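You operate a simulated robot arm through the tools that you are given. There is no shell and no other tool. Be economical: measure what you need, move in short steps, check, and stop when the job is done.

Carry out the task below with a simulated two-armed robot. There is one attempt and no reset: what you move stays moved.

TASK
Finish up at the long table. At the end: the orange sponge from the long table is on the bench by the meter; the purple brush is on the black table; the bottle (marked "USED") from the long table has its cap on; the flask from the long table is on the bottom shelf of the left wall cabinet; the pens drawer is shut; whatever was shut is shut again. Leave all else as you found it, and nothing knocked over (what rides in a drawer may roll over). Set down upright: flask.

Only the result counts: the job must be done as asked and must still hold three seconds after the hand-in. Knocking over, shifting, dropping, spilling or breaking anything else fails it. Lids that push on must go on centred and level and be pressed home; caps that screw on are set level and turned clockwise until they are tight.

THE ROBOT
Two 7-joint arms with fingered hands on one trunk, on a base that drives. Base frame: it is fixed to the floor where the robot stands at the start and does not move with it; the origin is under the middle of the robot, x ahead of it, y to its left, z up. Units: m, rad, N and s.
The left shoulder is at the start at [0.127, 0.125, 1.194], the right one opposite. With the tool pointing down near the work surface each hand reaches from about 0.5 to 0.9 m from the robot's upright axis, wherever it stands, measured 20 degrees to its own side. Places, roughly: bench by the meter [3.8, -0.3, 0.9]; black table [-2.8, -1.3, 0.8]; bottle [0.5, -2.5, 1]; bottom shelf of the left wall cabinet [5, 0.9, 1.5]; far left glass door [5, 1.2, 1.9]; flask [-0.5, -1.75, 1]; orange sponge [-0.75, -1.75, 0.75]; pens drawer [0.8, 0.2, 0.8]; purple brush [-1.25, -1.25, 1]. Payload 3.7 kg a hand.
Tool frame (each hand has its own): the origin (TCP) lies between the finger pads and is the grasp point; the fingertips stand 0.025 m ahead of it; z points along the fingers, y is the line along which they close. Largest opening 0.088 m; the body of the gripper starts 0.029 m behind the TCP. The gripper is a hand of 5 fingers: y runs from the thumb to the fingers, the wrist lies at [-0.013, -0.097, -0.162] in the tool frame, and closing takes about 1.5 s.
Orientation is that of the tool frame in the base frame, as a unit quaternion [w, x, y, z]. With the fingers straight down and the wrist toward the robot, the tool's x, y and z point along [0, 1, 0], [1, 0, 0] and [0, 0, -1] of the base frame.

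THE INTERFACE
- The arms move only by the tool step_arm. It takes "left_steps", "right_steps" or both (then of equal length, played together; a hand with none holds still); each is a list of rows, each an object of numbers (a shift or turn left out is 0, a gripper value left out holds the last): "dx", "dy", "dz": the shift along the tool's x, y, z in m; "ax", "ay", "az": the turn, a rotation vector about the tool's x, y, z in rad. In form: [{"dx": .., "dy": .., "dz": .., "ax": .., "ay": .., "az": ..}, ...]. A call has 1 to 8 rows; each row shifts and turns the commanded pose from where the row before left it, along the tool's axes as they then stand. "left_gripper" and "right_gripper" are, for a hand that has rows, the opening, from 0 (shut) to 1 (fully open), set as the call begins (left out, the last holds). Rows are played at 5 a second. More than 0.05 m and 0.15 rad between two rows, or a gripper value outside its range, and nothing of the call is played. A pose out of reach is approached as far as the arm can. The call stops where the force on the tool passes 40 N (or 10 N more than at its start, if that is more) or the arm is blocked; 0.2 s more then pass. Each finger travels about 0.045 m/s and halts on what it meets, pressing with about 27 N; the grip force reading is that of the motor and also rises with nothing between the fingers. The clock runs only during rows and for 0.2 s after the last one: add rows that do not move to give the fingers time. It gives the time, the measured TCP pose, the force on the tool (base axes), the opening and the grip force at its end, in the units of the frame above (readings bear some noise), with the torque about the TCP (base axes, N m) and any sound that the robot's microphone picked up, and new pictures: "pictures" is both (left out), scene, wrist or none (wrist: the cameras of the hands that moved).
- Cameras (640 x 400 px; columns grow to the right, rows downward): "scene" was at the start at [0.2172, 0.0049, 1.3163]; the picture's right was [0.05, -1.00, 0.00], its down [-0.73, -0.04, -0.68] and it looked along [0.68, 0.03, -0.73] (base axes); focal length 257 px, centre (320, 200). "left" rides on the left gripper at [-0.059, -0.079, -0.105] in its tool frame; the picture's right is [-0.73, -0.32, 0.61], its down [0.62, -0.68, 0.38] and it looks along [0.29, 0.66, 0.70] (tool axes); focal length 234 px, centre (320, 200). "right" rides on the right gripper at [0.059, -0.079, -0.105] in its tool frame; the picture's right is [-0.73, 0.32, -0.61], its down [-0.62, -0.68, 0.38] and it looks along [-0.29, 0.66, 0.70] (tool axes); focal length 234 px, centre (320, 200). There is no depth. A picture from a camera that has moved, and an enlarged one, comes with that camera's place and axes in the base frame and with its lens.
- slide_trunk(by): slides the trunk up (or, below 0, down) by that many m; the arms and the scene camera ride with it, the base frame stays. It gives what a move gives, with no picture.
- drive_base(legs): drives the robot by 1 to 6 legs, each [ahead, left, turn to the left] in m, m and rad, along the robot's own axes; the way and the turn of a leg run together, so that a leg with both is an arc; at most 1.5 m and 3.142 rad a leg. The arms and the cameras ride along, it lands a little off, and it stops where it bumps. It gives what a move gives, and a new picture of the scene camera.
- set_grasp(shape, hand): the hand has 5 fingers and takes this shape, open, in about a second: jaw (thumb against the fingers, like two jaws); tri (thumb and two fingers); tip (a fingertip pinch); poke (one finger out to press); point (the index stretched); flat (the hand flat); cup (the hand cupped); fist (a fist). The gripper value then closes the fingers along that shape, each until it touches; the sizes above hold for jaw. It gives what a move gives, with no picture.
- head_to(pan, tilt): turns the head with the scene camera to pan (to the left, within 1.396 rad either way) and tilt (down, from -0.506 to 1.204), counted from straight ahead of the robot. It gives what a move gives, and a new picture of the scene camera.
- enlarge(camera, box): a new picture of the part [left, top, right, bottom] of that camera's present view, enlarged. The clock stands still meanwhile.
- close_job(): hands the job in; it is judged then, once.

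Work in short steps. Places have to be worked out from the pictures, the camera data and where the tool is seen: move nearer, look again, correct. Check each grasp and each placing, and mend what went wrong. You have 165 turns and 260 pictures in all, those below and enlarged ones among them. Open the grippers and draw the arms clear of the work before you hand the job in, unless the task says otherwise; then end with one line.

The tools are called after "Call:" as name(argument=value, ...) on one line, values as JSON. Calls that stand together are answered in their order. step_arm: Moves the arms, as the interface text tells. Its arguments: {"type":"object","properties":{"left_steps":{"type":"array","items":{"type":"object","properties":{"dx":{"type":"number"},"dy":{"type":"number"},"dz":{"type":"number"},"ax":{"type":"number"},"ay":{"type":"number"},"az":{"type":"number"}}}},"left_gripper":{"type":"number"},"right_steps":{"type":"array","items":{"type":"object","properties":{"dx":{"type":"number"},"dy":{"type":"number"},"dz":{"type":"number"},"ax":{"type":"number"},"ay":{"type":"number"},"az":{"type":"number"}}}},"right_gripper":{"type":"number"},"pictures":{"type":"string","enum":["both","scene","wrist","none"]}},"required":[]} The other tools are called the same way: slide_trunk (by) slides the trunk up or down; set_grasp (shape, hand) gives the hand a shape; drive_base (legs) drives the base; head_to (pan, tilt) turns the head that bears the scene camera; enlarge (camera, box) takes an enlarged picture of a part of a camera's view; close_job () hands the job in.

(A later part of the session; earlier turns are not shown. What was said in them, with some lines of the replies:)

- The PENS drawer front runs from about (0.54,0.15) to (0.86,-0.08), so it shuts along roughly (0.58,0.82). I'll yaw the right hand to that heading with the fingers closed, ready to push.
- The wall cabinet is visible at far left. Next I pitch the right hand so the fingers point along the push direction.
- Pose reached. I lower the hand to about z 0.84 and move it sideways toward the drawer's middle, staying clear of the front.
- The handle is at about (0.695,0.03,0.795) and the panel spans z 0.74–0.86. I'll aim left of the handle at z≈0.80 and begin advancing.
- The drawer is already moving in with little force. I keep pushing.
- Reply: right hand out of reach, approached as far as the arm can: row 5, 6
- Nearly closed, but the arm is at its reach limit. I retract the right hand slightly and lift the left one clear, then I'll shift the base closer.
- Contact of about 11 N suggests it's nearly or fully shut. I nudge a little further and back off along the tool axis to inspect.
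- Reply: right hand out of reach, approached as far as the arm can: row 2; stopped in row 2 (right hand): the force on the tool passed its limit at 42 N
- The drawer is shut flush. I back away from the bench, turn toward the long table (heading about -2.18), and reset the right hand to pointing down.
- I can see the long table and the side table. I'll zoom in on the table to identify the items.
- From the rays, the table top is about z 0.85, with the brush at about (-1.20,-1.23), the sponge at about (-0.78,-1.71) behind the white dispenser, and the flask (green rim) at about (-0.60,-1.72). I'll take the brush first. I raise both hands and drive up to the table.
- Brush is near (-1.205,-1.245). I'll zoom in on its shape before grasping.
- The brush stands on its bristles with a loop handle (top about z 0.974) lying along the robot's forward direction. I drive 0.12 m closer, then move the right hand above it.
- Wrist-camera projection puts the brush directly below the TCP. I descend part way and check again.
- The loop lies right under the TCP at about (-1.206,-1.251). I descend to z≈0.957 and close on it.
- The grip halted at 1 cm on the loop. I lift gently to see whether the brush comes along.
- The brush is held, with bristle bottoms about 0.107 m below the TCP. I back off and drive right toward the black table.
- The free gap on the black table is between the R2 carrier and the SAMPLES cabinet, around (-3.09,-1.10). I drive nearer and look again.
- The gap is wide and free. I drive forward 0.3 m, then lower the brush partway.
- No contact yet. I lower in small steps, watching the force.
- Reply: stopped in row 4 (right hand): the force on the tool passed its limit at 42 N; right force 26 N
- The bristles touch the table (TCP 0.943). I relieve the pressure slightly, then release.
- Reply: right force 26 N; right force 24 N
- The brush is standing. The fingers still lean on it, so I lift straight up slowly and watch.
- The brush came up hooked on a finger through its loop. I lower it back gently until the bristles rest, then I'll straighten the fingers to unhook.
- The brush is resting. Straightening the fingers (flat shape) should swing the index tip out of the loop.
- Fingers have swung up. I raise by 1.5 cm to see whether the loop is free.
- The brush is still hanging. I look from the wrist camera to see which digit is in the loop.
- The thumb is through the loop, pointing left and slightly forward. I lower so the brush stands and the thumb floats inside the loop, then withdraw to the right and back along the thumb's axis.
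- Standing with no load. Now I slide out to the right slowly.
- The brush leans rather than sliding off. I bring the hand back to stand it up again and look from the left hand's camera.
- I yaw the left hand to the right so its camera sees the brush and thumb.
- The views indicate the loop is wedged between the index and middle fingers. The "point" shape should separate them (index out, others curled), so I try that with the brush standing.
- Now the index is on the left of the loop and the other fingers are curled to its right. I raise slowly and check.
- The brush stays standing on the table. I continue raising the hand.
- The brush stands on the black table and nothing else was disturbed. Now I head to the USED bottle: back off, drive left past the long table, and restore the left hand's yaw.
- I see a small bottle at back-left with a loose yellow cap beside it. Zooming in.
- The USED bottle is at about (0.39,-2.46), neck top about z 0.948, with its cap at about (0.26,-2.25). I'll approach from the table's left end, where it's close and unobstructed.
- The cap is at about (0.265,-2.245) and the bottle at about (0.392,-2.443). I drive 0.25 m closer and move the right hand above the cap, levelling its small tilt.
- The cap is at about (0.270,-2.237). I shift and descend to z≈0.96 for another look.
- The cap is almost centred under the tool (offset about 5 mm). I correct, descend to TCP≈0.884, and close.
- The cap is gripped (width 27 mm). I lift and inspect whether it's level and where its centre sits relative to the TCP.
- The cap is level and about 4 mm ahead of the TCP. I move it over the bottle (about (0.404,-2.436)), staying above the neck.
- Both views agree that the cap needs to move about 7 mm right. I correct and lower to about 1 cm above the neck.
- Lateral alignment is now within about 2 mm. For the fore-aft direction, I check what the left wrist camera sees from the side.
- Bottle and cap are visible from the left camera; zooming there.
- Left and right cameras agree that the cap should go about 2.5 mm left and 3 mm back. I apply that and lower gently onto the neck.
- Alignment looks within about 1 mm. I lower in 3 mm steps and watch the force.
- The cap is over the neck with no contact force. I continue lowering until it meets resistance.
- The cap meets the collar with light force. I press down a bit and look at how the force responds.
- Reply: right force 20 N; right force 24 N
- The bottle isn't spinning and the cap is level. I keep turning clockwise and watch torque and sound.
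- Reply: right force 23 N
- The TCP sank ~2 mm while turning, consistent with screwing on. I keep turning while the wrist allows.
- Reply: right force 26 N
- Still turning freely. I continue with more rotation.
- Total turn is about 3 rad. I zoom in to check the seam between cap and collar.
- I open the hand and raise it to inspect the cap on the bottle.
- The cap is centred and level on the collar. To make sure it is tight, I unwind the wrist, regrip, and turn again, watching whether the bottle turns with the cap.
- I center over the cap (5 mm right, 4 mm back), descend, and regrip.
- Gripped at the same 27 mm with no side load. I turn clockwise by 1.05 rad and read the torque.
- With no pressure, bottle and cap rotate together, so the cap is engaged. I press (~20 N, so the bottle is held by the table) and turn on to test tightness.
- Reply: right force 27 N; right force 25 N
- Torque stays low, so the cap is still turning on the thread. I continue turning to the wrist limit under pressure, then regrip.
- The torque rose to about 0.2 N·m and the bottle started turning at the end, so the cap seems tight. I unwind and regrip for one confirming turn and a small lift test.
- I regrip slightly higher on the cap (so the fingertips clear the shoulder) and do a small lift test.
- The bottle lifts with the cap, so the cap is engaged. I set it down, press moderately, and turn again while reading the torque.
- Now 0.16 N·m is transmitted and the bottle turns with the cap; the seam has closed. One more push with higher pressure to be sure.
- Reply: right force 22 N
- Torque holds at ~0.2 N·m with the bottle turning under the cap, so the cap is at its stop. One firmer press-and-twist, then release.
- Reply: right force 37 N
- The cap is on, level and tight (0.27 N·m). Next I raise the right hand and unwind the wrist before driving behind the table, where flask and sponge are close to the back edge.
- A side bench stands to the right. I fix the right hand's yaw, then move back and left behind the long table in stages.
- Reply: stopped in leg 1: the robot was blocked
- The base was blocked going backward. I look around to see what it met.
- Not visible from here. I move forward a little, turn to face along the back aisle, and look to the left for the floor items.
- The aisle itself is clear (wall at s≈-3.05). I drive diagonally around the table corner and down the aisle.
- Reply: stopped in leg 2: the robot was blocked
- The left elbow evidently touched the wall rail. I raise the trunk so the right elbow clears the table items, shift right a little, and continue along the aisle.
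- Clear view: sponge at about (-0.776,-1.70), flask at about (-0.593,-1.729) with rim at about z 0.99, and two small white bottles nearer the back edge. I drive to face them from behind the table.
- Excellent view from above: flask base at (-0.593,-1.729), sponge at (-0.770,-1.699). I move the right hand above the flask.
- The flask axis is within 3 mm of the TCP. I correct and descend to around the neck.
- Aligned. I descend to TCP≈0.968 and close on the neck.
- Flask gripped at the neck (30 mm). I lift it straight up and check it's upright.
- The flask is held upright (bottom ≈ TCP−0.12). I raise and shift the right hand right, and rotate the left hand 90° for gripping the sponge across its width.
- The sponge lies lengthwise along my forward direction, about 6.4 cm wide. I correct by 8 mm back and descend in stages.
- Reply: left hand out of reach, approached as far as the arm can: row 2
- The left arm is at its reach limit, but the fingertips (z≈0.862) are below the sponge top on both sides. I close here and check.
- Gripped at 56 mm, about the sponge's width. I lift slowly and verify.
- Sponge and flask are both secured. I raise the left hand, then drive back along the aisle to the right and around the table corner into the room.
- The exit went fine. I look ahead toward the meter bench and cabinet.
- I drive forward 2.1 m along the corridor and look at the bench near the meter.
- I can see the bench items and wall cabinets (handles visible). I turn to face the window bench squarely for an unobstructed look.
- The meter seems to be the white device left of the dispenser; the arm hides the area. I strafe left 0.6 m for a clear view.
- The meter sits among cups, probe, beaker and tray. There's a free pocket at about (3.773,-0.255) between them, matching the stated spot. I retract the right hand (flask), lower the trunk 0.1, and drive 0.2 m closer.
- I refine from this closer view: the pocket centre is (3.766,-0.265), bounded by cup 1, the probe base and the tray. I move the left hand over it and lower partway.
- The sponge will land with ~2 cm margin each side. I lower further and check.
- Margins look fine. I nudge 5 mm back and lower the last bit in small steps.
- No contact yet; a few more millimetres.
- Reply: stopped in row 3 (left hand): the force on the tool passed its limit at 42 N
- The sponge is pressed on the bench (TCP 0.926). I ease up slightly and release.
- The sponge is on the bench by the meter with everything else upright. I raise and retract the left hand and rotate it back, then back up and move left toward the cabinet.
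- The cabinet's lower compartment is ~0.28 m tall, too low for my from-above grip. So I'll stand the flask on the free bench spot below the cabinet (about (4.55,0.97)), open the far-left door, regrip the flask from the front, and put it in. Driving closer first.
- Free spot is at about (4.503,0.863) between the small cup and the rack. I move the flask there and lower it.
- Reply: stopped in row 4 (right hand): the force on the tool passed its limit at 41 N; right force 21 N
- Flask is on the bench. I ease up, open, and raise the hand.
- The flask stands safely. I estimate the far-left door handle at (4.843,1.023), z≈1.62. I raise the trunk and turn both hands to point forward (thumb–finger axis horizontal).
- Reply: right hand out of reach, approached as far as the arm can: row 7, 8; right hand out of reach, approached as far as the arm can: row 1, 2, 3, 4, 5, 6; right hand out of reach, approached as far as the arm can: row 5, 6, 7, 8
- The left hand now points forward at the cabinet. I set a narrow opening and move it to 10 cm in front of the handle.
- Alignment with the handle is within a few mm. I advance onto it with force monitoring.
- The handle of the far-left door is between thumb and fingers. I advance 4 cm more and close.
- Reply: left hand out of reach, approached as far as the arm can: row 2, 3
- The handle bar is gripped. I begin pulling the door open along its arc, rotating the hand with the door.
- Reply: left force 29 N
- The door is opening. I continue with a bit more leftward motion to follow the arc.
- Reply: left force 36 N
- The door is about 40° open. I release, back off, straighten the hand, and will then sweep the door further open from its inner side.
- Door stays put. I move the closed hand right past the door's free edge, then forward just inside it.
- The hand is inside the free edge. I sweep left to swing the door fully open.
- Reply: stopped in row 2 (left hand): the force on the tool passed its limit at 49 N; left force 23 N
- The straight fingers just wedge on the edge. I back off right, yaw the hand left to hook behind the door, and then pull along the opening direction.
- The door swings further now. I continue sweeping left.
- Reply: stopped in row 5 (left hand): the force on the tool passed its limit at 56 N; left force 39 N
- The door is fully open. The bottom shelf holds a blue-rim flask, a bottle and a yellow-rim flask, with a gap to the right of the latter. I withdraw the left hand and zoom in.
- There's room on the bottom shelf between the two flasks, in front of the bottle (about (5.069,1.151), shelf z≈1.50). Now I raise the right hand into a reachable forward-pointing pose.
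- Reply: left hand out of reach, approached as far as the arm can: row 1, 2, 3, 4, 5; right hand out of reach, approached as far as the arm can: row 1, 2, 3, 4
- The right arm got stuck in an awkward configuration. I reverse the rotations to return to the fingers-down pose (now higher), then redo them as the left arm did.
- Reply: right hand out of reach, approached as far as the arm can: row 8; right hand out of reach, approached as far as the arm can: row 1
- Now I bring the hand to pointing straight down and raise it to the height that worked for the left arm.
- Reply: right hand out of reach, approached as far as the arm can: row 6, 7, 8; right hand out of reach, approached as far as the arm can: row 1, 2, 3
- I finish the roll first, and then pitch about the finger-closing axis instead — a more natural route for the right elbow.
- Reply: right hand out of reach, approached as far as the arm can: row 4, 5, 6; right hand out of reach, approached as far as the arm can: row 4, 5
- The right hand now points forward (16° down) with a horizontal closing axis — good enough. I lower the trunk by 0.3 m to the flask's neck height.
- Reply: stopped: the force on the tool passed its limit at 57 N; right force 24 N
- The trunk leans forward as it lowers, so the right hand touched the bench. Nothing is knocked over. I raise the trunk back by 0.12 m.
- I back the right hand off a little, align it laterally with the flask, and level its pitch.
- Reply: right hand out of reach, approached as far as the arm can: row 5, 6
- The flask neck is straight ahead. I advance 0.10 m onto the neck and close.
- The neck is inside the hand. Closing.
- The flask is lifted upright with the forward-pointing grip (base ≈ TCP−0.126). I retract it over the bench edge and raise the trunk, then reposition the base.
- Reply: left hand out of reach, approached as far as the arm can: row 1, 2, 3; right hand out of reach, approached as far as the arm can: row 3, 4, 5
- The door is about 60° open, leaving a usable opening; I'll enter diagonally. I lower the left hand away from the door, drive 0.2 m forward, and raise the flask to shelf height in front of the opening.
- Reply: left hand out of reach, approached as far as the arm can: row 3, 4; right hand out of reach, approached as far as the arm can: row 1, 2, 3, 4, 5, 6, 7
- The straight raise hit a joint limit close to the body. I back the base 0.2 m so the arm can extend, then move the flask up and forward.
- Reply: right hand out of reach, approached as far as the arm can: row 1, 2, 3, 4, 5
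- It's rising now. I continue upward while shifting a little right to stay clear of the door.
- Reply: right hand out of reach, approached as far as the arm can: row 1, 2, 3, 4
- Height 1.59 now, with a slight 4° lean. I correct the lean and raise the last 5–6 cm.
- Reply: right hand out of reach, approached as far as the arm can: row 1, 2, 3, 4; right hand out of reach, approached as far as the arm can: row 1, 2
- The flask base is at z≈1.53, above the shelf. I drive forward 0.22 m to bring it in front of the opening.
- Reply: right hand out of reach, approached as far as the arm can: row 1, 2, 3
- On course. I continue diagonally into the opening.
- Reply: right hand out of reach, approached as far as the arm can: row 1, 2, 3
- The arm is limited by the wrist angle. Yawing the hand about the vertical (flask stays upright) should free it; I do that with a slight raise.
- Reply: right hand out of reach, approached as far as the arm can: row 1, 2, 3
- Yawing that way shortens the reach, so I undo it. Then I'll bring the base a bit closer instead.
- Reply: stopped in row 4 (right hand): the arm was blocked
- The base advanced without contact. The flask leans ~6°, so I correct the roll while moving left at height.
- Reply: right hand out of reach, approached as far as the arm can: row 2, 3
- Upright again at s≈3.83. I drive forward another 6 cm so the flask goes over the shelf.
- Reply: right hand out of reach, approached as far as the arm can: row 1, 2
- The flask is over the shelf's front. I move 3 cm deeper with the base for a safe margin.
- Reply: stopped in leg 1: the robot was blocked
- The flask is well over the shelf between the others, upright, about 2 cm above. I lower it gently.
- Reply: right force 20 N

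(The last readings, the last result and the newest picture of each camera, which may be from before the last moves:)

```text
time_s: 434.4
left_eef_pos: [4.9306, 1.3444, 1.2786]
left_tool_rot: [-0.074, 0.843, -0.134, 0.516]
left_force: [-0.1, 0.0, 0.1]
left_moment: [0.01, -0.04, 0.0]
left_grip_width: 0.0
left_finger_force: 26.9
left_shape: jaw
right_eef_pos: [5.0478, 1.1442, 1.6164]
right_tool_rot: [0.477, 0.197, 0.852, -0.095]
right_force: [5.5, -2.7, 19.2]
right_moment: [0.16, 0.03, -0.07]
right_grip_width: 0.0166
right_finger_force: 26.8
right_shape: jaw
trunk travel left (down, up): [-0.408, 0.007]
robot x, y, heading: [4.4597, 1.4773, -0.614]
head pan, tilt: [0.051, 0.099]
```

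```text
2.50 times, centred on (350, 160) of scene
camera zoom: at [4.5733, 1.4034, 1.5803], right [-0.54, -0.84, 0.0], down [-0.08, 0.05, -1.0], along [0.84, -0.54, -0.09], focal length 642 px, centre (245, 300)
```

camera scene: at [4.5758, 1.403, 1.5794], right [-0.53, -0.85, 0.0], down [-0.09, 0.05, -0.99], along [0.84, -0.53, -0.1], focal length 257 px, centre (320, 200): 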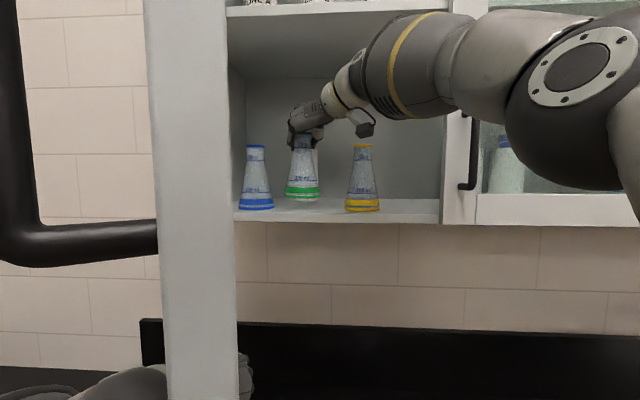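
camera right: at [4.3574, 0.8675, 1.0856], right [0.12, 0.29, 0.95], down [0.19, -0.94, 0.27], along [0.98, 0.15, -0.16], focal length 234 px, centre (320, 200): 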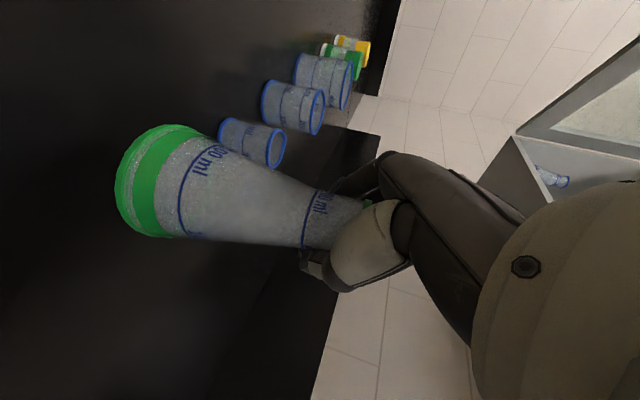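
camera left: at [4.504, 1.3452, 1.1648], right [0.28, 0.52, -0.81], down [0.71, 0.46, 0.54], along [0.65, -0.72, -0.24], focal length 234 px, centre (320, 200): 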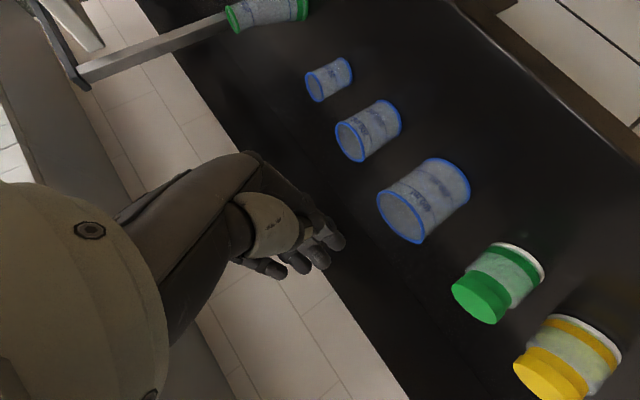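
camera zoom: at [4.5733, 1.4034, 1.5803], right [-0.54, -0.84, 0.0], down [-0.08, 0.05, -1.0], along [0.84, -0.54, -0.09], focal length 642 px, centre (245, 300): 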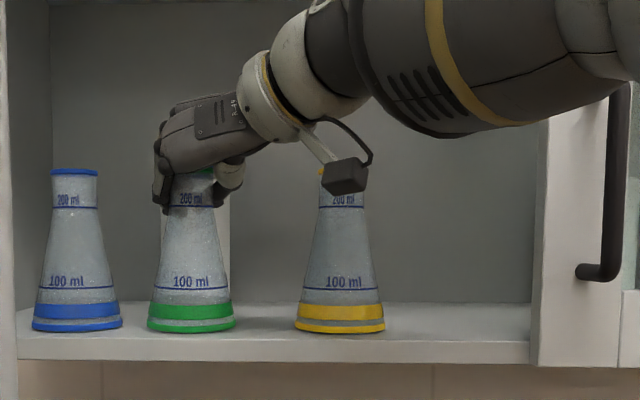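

The flask stands on the shelf in line with the others. I ease the pressure and open the hand.

Call:
step_arm(right_steps=[{"dx": -0.002, "dz": -0.001}, {}], pictures="none")

Call:
step_arm(right_steps=[{}, {}, {}, {}, {}, {}, {}], right_gripper=0.8, pictures="none")

Call:
enlarge(camera="scene", box=[230, 80, 470, 240])

```text
time_s: 435.0
left_eef_pos: [4.9323, 1.3448, 1.2785]
left_tool_rot: [-0.075, 0.842, -0.134, 0.517]
left_force: [-0.1, -0.5, 0.6]
left_moment: [-0.02, 0.02, -0.03]
left_grip_width: 0.0
left_finger_force: 26.7
left_shape: jaw
right_eef_pos: [5.048, 1.1442, 1.6169]
right_tool_rot: [0.476, 0.196, 0.852, -0.094]
right_force: [5.7, -1.2, 17.3]
right_moment: [0.12, 0.02, -0.05]
right_grip_width: 0.0167
right_finger_force: 27.1
right_shape: jaw
trunk travel left (down, up): [-0.408, 0.007]
robot x, y, heading: [4.461, 1.4741, -0.616]
head pan, tilt: [0.051, 0.099]
```

```text
time_s: 436.6
left_eef_pos: [4.9324, 1.3446, 1.2791]
left_tool_rot: [-0.074, 0.842, -0.135, 0.517]
left_force: [0.6, 0.5, -0.5]
left_moment: [0.03, 0.0, 0.02]
left_grip_width: 0.0
left_finger_force: 26.5
left_shape: jaw
right_eef_pos: [5.0479, 1.1435, 1.6163]
right_tool_rot: [0.475, 0.197, 0.853, -0.095]
right_force: [0.2, -0.1, -1.4]
right_moment: [0.0, -0.02, 0.01]
right_grip_width: 0.0701
right_finger_force: 0.1
right_shape: jaw
trunk travel left (down, up): [-0.408, 0.007]
robot x, y, heading: [4.4625, 1.4773, -0.609]
head pan, tilt: [0.051, 0.099]
```

```text
2.50 times, centred on (350, 160) of scene
camera zoom: at [4.5739, 1.4031, 1.58], right [-0.54, -0.84, 0.0], down [-0.08, 0.05, -1.0], along [0.84, -0.54, -0.09], focal length 642 px, centre (245, 300)
```

zoom: 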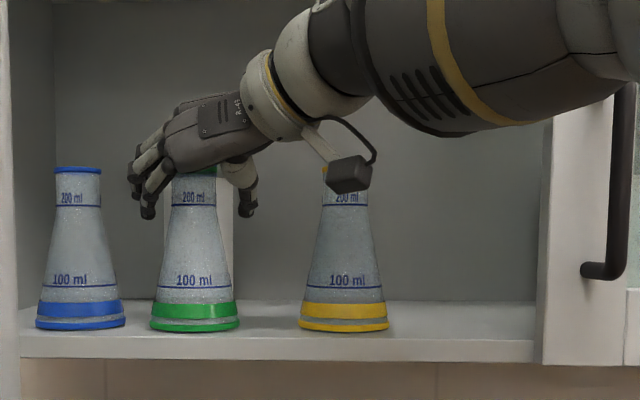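

Released and standing. I back straight out first, then back with a rightward shift to clear the door.

Call:
drive_base(legs=[[-0.12, 0, 0], [-0.12, -0.1, 0], [-0.12, -0.1, 0]])

Call:
enlarge(camera="scene", box=[150, 60, 450, 260])

```text
time_s: 440.2
left_eef_pos: [4.5168, 1.3892, 1.2781]
left_tool_rot: [-0.074, 0.842, -0.136, 0.517]
left_force: [0.0, 0.1, 0.2]
left_moment: [-0.03, -0.01, 0.04]
left_grip_width: 0.0
left_finger_force: 27.2
left_shape: jaw
right_eef_pos: [4.6335, 1.1874, 1.6161]
right_tool_rot: [0.474, 0.197, 0.853, -0.095]
right_force: [-0.2, -0.2, 0.2]
right_moment: [-0.02, -0.01, 0.0]
right_grip_width: 0.0703
right_finger_force: 0.0
right_shape: jaw
trunk travel left (down, up): [-0.408, 0.007]
robot x, y, heading: [4.049, 1.5204, -0.62]
head pan, tilt: [0.051, 0.099]
camera scene: at [4.1598, 1.4494, 1.58], right [-0.54, -0.84, 0.0], down [-0.08, 0.05, -1.0], along [0.84, -0.54, -0.1], focal length 257 px, centre (320, 200)
```

scene: 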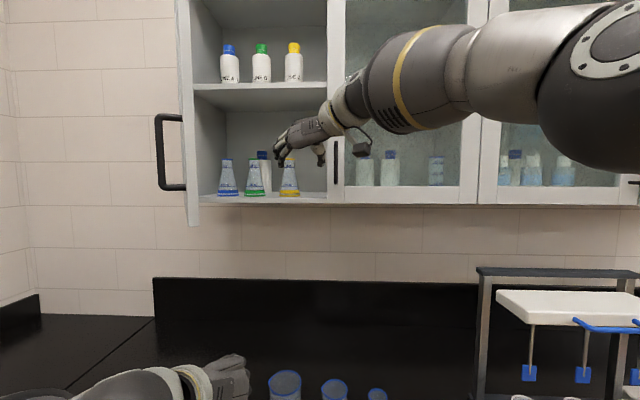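

```text
2.00 times, centred on (300, 160) of scene
camera zoom: at [4.1598, 1.4494, 1.58], right [-0.54, -0.84, 0.0], down [-0.08, 0.05, -1.0], along [0.84, -0.54, -0.1], focal length 514 px, centre (360, 280)
```

zoom: 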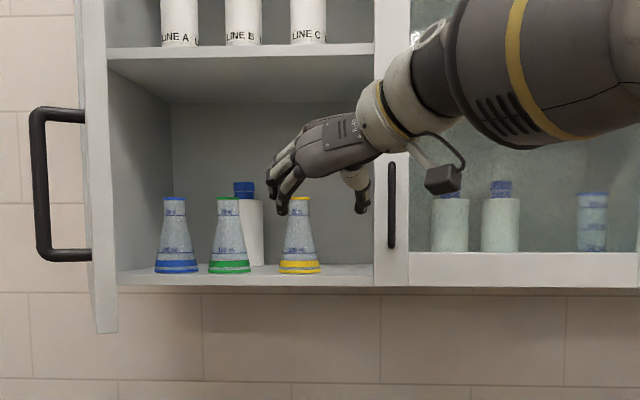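

The flask is in place and the door stands about 90° open. To close it, I retract the right hand out of the door's sweep, back up and shift left so the left hand can push the door's outer side.

Call:
step_arm(right_steps=[{"dx": 0.036, "dz": -0.012}, {"dx": 0.036, "dz": -0.012}, {"dx": 0.036, "dz": -0.012}, {"dx": 0.036, "dz": -0.012}, {"dx": 0.036, "dz": -0.012}, {"dx": 0.036, "dz": -0.012}], pictures="none")

Call:
drive_base(legs=[[-0.15, 0, 0.012], [0, 0.33, 0]])

Call:
step_arm(left_steps=[{"dx": 0.034, "dy": -0.0105, "dz": -0.018}, {"ay": 0.12, "dx": 0.034, "dy": -0.01, "dz": -0.018}, {"ay": 0.12, "dx": 0.036, "dy": -0.01, "dz": -0.014}, {"ay": 0.12, "dx": 0.038, "dy": -0.01, "dz": -0.01}, {"ay": 0.11, "dx": 0.039, "dy": -0.01}, {"dx": 0.04, "dy": -0.01}, {"dx": 0.04, "dy": -0.01}, {"dx": 0.04, "dy": -0.01}], pictures="none")

Call:
head_to(pan=0.2, tilt=0.05)

```text
time_s: 441.6
left_eef_pos: [4.5173, 1.3893, 1.2779]
left_tool_rot: [-0.073, 0.842, -0.137, 0.516]
left_force: [-0.4, -0.3, 0.4]
left_moment: [-0.01, 0.0, -0.01]
left_grip_width: 0.0
left_finger_force: 26.9
left_shape: jaw
right_eef_pos: [4.4731, 1.2652, 1.4697]
right_tool_rot: [0.474, 0.197, 0.853, -0.096]
right_force: [0.5, -0.1, -0.1]
right_moment: [0.03, 0.01, -0.02]
right_grip_width: 0.0704
right_finger_force: 0.2
right_shape: jaw
trunk travel left (down, up): [-0.408, 0.007]
robot x, y, heading: [4.0464, 1.5235, -0.614]
head pan, tilt: [0.051, 0.099]
```

```text
time_s: 446.0
left_eef_pos: [4.5837, 1.7546, 1.2772]
left_tool_rot: [-0.075, 0.843, -0.132, 0.516]
left_force: [0.2, -0.6, -0.4]
left_moment: [0.03, 0.0, 0.0]
left_grip_width: 0.0
left_finger_force: 27.0
left_shape: jaw
right_eef_pos: [4.5425, 1.6303, 1.4698]
right_tool_rot: [0.475, 0.192, 0.854, -0.093]
right_force: [-0.6, 0.9, 0.2]
right_moment: [0.01, 0.0, 0.0]
right_grip_width: 0.0704
right_finger_force: 0.1
right_shape: jaw
trunk travel left (down, up): [-0.408, 0.007]
robot x, y, heading: [4.1125, 1.8827, -0.61]
head pan, tilt: [0.051, 0.099]
camera scene: at [4.2261, 1.8115, 1.5796], right [-0.53, -0.85, 0.0], down [-0.08, 0.05, -1.0], along [0.85, -0.52, -0.1], focal length 257 px, centre (320, 200)
```

scene: 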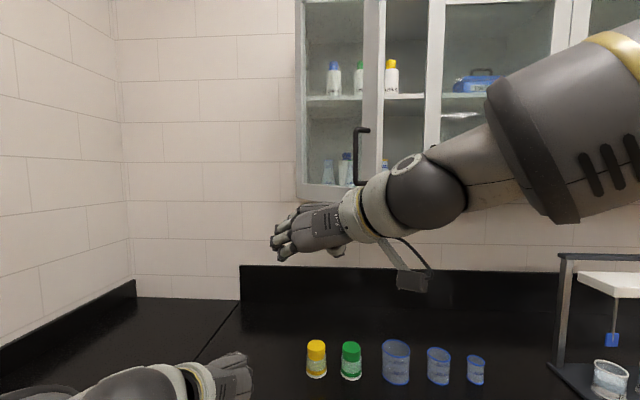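

```text
time_s: 447.8
left_eef_pos: [4.5923, 1.7426, 1.6033]
left_tool_rot: [-0.043, 0.699, -0.146, 0.698]
left_force: [1.5, 1.0, -0.4]
left_moment: [-0.01, 0.0, 0.0]
left_grip_width: 0.0
left_finger_force: 26.8
left_shape: jaw
left hand out of reach, approached as far as the arm can: row 2
right_eef_pos: [4.5415, 1.6289, 1.4694]
right_tool_rot: [0.474, 0.193, 0.854, -0.092]
right_force: [-0.7, 0.2, 0.1]
right_moment: [0.0, 0.0, 0.04]
right_grip_width: 0.0702
right_finger_force: 0.0
right_shape: jaw
trunk travel left (down, up): [-0.408, 0.007]
robot x, y, heading: [4.1126, 1.8807, -0.606]
head pan, tilt: [0.051, 0.099]
```

```text
time_s: 448.5
left_eef_pos: [4.5934, 1.7442, 1.6022]
left_tool_rot: [-0.043, 0.7, -0.146, 0.698]
left_force: [-0.7, -0.5, 0.3]
left_moment: [0.0, -0.05, -0.01]
left_grip_width: 0.0
left_finger_force: 27.0
left_shape: jaw
right_eef_pos: [4.5419, 1.6294, 1.4698]
right_tool_rot: [0.474, 0.193, 0.854, -0.093]
right_force: [-0.2, -0.4, -0.2]
right_moment: [-0.01, 0.02, -0.03]
right_grip_width: 0.0704
right_finger_force: 0.0
right_shape: jaw
trunk travel left (down, up): [-0.408, 0.007]
robot x, y, heading: [4.1156, 1.8833, -0.61]
head pan, tilt: [0.201, 0.051]
camera scene: at [4.2317, 1.824, 1.584], right [-0.39, -0.92, 0.0], down [-0.05, 0.02, -1.0], along [0.92, -0.39, -0.05], focal length 257 px, centre (320, 200)
```

scene: 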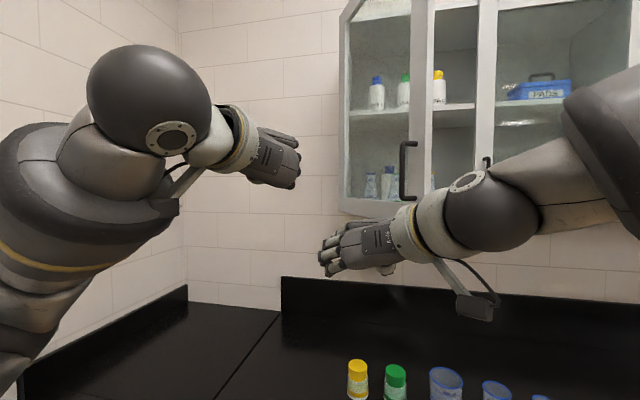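

The door is at about 61°. I lower the right hand out of the way, shift the left hand right onto the door's outer side, and drive forward to bring it to the door.

Call:
step_arm(right_steps=[{"dx": 0.034, "dz": 0.021}, {"dx": 0.034, "dz": 0.021}, {"dx": 0.034, "dz": 0.018}, {"dx": 0.034, "dz": 0.015}, {"dx": 0.034, "dz": 0.015}], left_steps=[{"dy": 0.038, "dx": 0.01}, {"dy": 0.038, "dx": 0.01}, {"dy": 0.038, "dx": 0.01}, {"dy": 0.038, "dx": 0.01}, {"dy": 0.038, "dx": 0.01}], pictures="none")

Call:
drive_base(legs=[[0.27, 0, 0]])

```text
time_s: 449.7
left_eef_pos: [4.5642, 1.547, 1.6015]
left_tool_rot: [-0.044, 0.699, -0.147, 0.698]
left_force: [0.1, 0.6, 0.4]
left_moment: [0.01, -0.01, -0.01]
left_grip_width: 0.0001
left_finger_force: 27.2
left_shape: jaw
right_eef_pos: [4.5317, 1.6372, 1.2791]
right_tool_rot: [0.475, 0.194, 0.853, -0.092]
right_force: [0.2, -0.5, -1.2]
right_moment: [-0.01, -0.02, -0.01]
right_grip_width: 0.0707
right_finger_force: 0.1
right_shape: jaw
trunk travel left (down, up): [-0.408, 0.007]
robot x, y, heading: [4.1116, 1.8796, -0.606]
head pan, tilt: [0.201, 0.051]
```

```text
time_s: 451.7
left_eef_pos: [4.7923, 1.3914, 1.6024]
left_tool_rot: [-0.043, 0.7, -0.146, 0.698]
left_force: [0.4, 0.0, 0.4]
left_moment: [0.01, 0.01, 0.02]
left_grip_width: 0.0001
left_finger_force: 27.4
left_shape: jaw
right_eef_pos: [4.7589, 1.4819, 1.2797]
right_tool_rot: [0.474, 0.193, 0.854, -0.094]
right_force: [0.2, -0.4, 0.3]
right_moment: [-0.04, -0.03, 0.03]
right_grip_width: 0.0706
right_finger_force: 0.1
right_shape: jaw
trunk travel left (down, up): [-0.408, 0.007]
robot x, y, heading: [4.3394, 1.7221, -0.607]
head pan, tilt: [0.201, 0.051]
camera scene: at [4.459, 1.666, 1.584], right [-0.4, -0.92, 0.0], down [-0.05, 0.02, -1.0], along [0.92, -0.39, -0.05], focal length 257 px, centre (320, 200)
```

scene: 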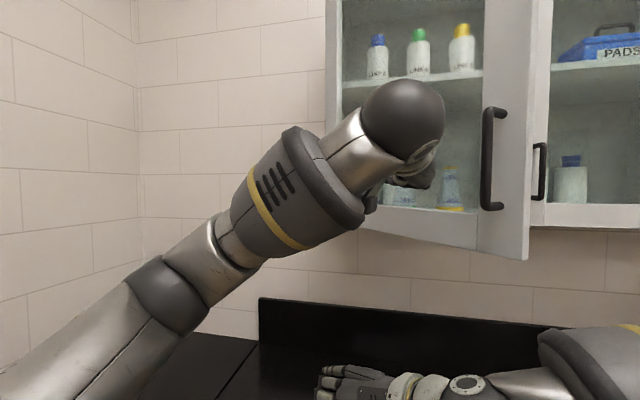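

The hand is at the door's outer side. I push forward and right to swing it shut.

Call:
step_arm(left_steps=[{"dz": 0.019, "dy": 0.03}, {"dz": 0.019, "dy": 0.03}, {"dz": 0.022, "dy": 0.026}, {"dz": 0.022, "dy": 0.026}, {"dz": 0.022, "dy": 0.02}], pictures="scene")

```text
time_s: 452.9
left_eef_pos: [4.8764, 1.2516, 1.5625]
left_tool_rot: [-0.042, 0.699, -0.146, 0.698]
left_force: [0.8, 0.0, 0.5]
left_moment: [-0.01, 0.01, 0.0]
left_grip_width: 0.0
left_finger_force: 26.9
left_shape: jaw
right_eef_pos: [4.7597, 1.4807, 1.2789]
right_tool_rot: [0.474, 0.193, 0.854, -0.094]
right_force: [-0.3, 0.6, 0.4]
right_moment: [0.01, 0.0, 0.01]
right_grip_width: 0.0701
right_finger_force: 0.1
right_shape: jaw
trunk travel left (down, up): [-0.408, 0.007]
robot x, y, heading: [4.3383, 1.7256, -0.607]
head pan, tilt: [0.201, 0.051]
camera scene: at [4.459, 1.6653, 1.584], right [-0.4, -0.92, 0.0], down [-0.05, 0.02, -1.0], along [0.92, -0.4, -0.05], focal length 257 px, centre (320, 200)
```

scene: 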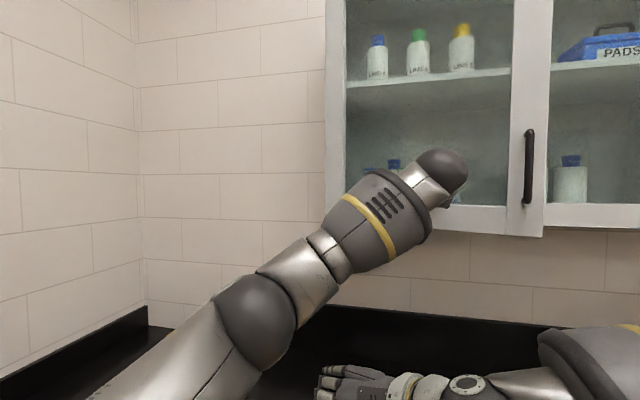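

Almost shut. A few more centimetres forward.

Call:
step_arm(left_steps=[{"dz": 0.026, "dy": 0.013, "dx": 0.01}, {"dz": 0.026, "dy": 0.013, "dx": 0.01}, {"dz": 0.022, "dy": 0.012, "dx": 0.005}, {"dz": 0.018, "dy": 0.008}], pictures="scene")

```text
time_s: 453.9
left_eef_pos: [4.9365, 1.2151, 1.5633]
left_tool_rot: [-0.042, 0.699, -0.147, 0.698]
left_force: [0.7, -0.9, 0.1]
left_moment: [0.0, 0.01, 0.01]
left_grip_width: 0.0
left_finger_force: 27.4
left_shape: jaw
left hand out of reach, approached as far as the arm can: row 3, 4
right_eef_pos: [4.759, 1.4811, 1.2803]
right_tool_rot: [0.475, 0.194, 0.853, -0.093]
right_force: [-0.1, 0.0, -0.1]
right_moment: [-0.02, -0.01, 0.02]
right_grip_width: 0.0702
right_finger_force: 0.0
right_shape: jaw
trunk travel left (down, up): [-0.408, 0.007]
robot x, y, heading: [4.3397, 1.7228, -0.608]
head pan, tilt: [0.201, 0.051]
camera scene: at [4.4584, 1.6657, 1.584], right [-0.4, -0.92, 0.0], down [-0.05, 0.02, -1.0], along [0.92, -0.39, -0.05], focal length 257 px, centre (320, 200)
```

scene: 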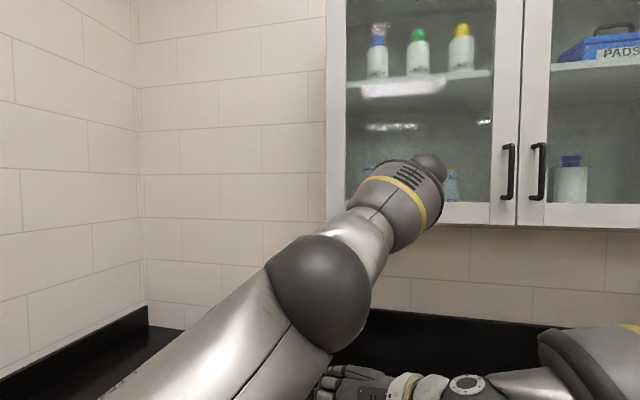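

It looks nearly flush. I press with a small base advance to be sure it's shut, then check closely.

Call:
drive_base(legs=[[0.04, 0, 0]])

Call:
enlarge(camera="scene", box=[430, 100, 600, 260])

```text
time_s: 454.8
left_eef_pos: [4.9617, 1.193, 1.5666]
left_tool_rot: [-0.039, 0.699, -0.149, 0.698]
left_force: [-0.4, -0.6, -0.3]
left_moment: [-0.01, -0.01, -0.02]
left_grip_width: 0.0
left_finger_force: 27.1
left_shape: jaw
right_eef_pos: [4.7895, 1.4604, 1.2793]
right_tool_rot: [0.474, 0.195, 0.853, -0.094]
right_force: [0.4, 0.3, 0.5]
right_moment: [0.01, 0.02, -0.01]
right_grip_width: 0.0702
right_finger_force: 0.0
right_shape: jaw
trunk travel left (down, up): [-0.408, 0.007]
robot x, y, heading: [4.3693, 1.7039, -0.612]
head pan, tilt: [0.201, 0.051]
stopped in leg 1: the force on the tool passed its limit at 370 N (the readings are from after the stop); the commanded pose is now the measured one
camera scene: at [4.4884, 1.6461, 1.5841], right [-0.4, -0.92, 0.0], down [-0.05, 0.02, -1.0], along [0.92, -0.39, -0.05], focal length 257 px, centre (320, 200)
```

scene: 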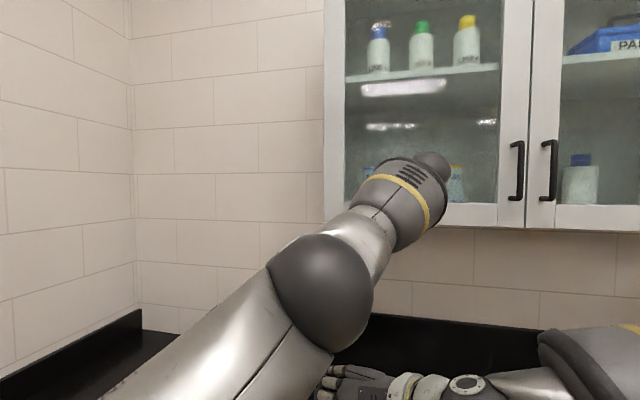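

```text
2.50 times, centred on (515, 180) of scene
camera zoom: at [4.4884, 1.6461, 1.5841], right [-0.4, -0.92, 0.0], down [-0.05, 0.02, -1.0], along [0.92, -0.39, -0.05], focal length 642 px, centre (-168, 250)
```

zoom: 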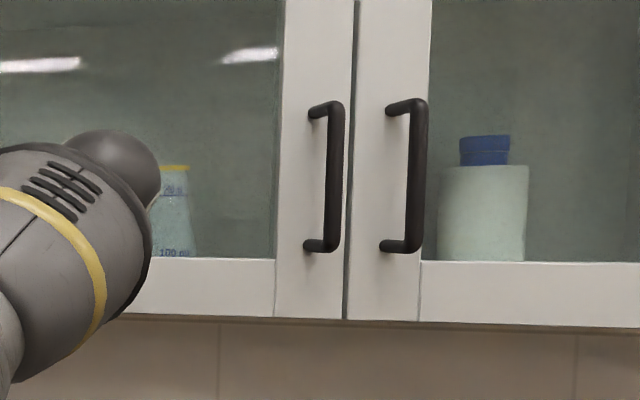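

The door is flush shut. I back away, draw both arms clear with hands open, and take a final look.

Call:
drive_base(legs=[[-0.4, -0.1, 0]])

Call:
enlarge(camera="scene", box=[340, 60, 600, 260])

Call:
step_arm(left_steps=[{}, {}, {}, {}, {}, {}], left_gripper=1, right_steps=[{}, {}, {}, {}, {}, {}], right_gripper=1, pictures="none")

```text
time_s: 457.4
left_eef_pos: [4.5748, 1.3406, 1.567]
left_tool_rot: [-0.04, 0.699, -0.149, 0.698]
left_force: [0.0, -1.3, 0.9]
left_moment: [0.02, -0.01, 0.04]
left_grip_width: 0.0
left_finger_force: 27.4
left_shape: jaw
right_eef_pos: [4.4024, 1.607, 1.2788]
right_tool_rot: [0.473, 0.194, 0.854, -0.094]
right_force: [-0.1, -0.4, 0.0]
right_moment: [0.0, 0.0, 0.04]
right_grip_width: 0.0704
right_finger_force: 0.1
right_shape: jaw
trunk travel left (down, up): [-0.408, 0.007]
robot x, y, heading: [3.9817, 1.8515, -0.609]
head pan, tilt: [0.201, 0.051]
camera scene: at [4.1005, 1.7931, 1.5841], right [-0.39, -0.92, 0.0], down [-0.05, 0.02, -1.0], along [0.92, -0.39, -0.05], focal length 257 px, centre (320, 200)
```

scene: 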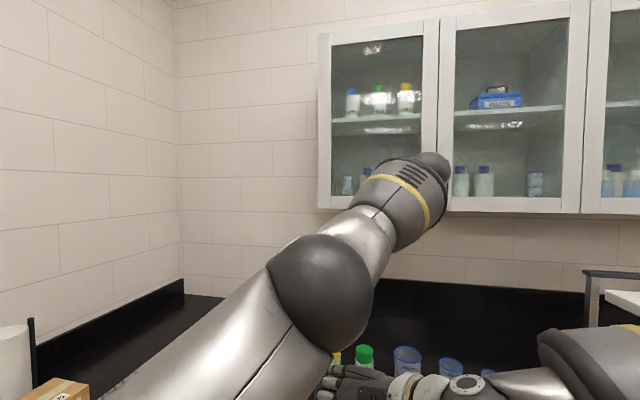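

```text
2.00 times, centred on (470, 160) of scene
camera zoom: at [4.1005, 1.7931, 1.5841], right [-0.39, -0.92, 0.0], down [-0.05, 0.02, -1.0], along [0.92, -0.39, -0.05], focal length 514 px, centre (20, 280)
```

zoom: 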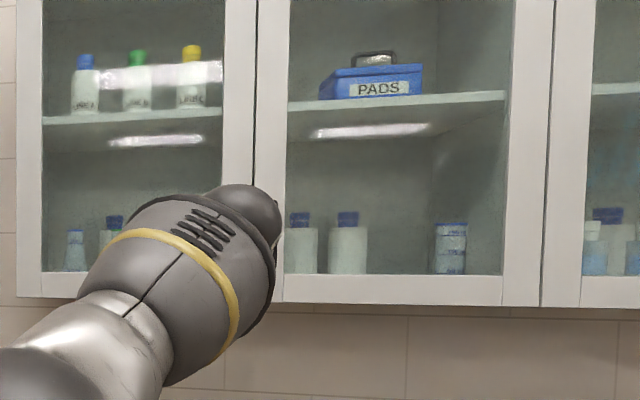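

```text
time_s: 458.8
left_eef_pos: [4.5752, 1.3411, 1.565]
left_tool_rot: [-0.04, 0.699, -0.149, 0.698]
left_force: [0.4, -0.1, 0.1]
left_moment: [-0.03, -0.03, 0.03]
left_grip_width: 0.0876
left_finger_force: 0.1
left_shape: jaw
right_eef_pos: [4.4014, 1.607, 1.278]
right_tool_rot: [0.475, 0.195, 0.853, -0.094]
right_force: [-0.3, 0.0, -0.2]
right_moment: [-0.05, 0.02, -0.03]
right_grip_width: 0.0879
right_finger_force: 0.1
right_shape: jaw
trunk travel left (down, up): [-0.408, 0.007]
robot x, y, heading: [3.9837, 1.8491, -0.61]
head pan, tilt: [0.201, 0.051]
```

The arm blocks the view of the bottom shelf; I move the left hand down/back and check once more.

Call:
step_arm(left_steps=[{"dz": -0.04}, {"dz": -0.04}, {"dz": -0.03, "dx": -0.03}, {"dx": -0.04}, {"dx": -0.04}, {"dx": -0.04}, {"dx": -0.04}], pictures="none")

Call:
enlarge(camera="scene", box=[310, 90, 510, 220])

```text
time_s: 460.2
left_eef_pos: [4.4655, 1.396, 1.4407]
left_tool_rot: [-0.035, 0.697, -0.145, 0.701]
left_force: [-0.4, 1.1, -0.3]
left_moment: [0.01, 0.02, 0.03]
left_grip_width: 0.0876
left_finger_force: 0.0
left_shape: jaw
right_eef_pos: [4.3971, 1.6104, 1.2688]
right_tool_rot: [0.464, 0.19, 0.86, -0.092]
right_force: [-2.6, -0.7, -1.3]
right_moment: [0.03, -0.28, 0.01]
right_grip_width: 0.0876
right_finger_force: 0.1
right_shape: jaw
trunk travel left (down, up): [-0.408, 0.007]
robot x, y, heading: [3.9841, 1.8522, -0.607]
head pan, tilt: [0.201, 0.051]
stopped in row 6 (right hand): the force on the tool passed its limit at 63 N (the readings are from after the stop); the commanded pose is now the measured one
```

```text
3.08 times, centred on (410, 155) of scene
camera zoom: at [4.101, 1.7933, 1.584], right [-0.39, -0.92, 0.0], down [-0.05, 0.02, -1.0], along [0.92, -0.39, -0.05], focal length 790 px, centre (43, 338)
```

zoom: 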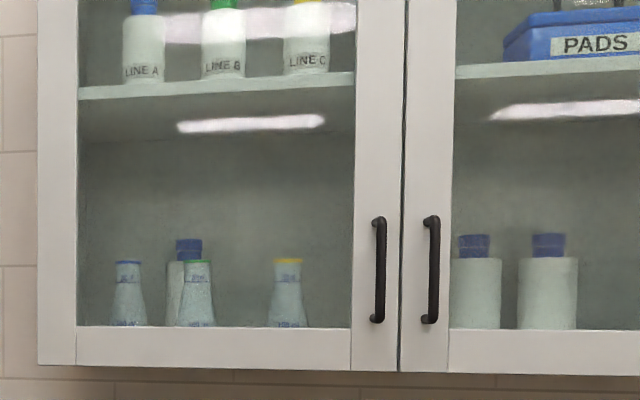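

The door is shut and the green-rim flask stands upright on the bottom shelf. Both arms are clear and the hands are open, so I hand in.

Call:
close_job()

```text
The job is handed in.
```

I finished the long-table tasks and handed the job in. The sponge is on the bench by the meter, the brush stands on the black table, the USED bottle is capped and tight, and the flask stands upright on the left cabinet's bottom shelf. The cabinet door and the pens drawer are both shut.
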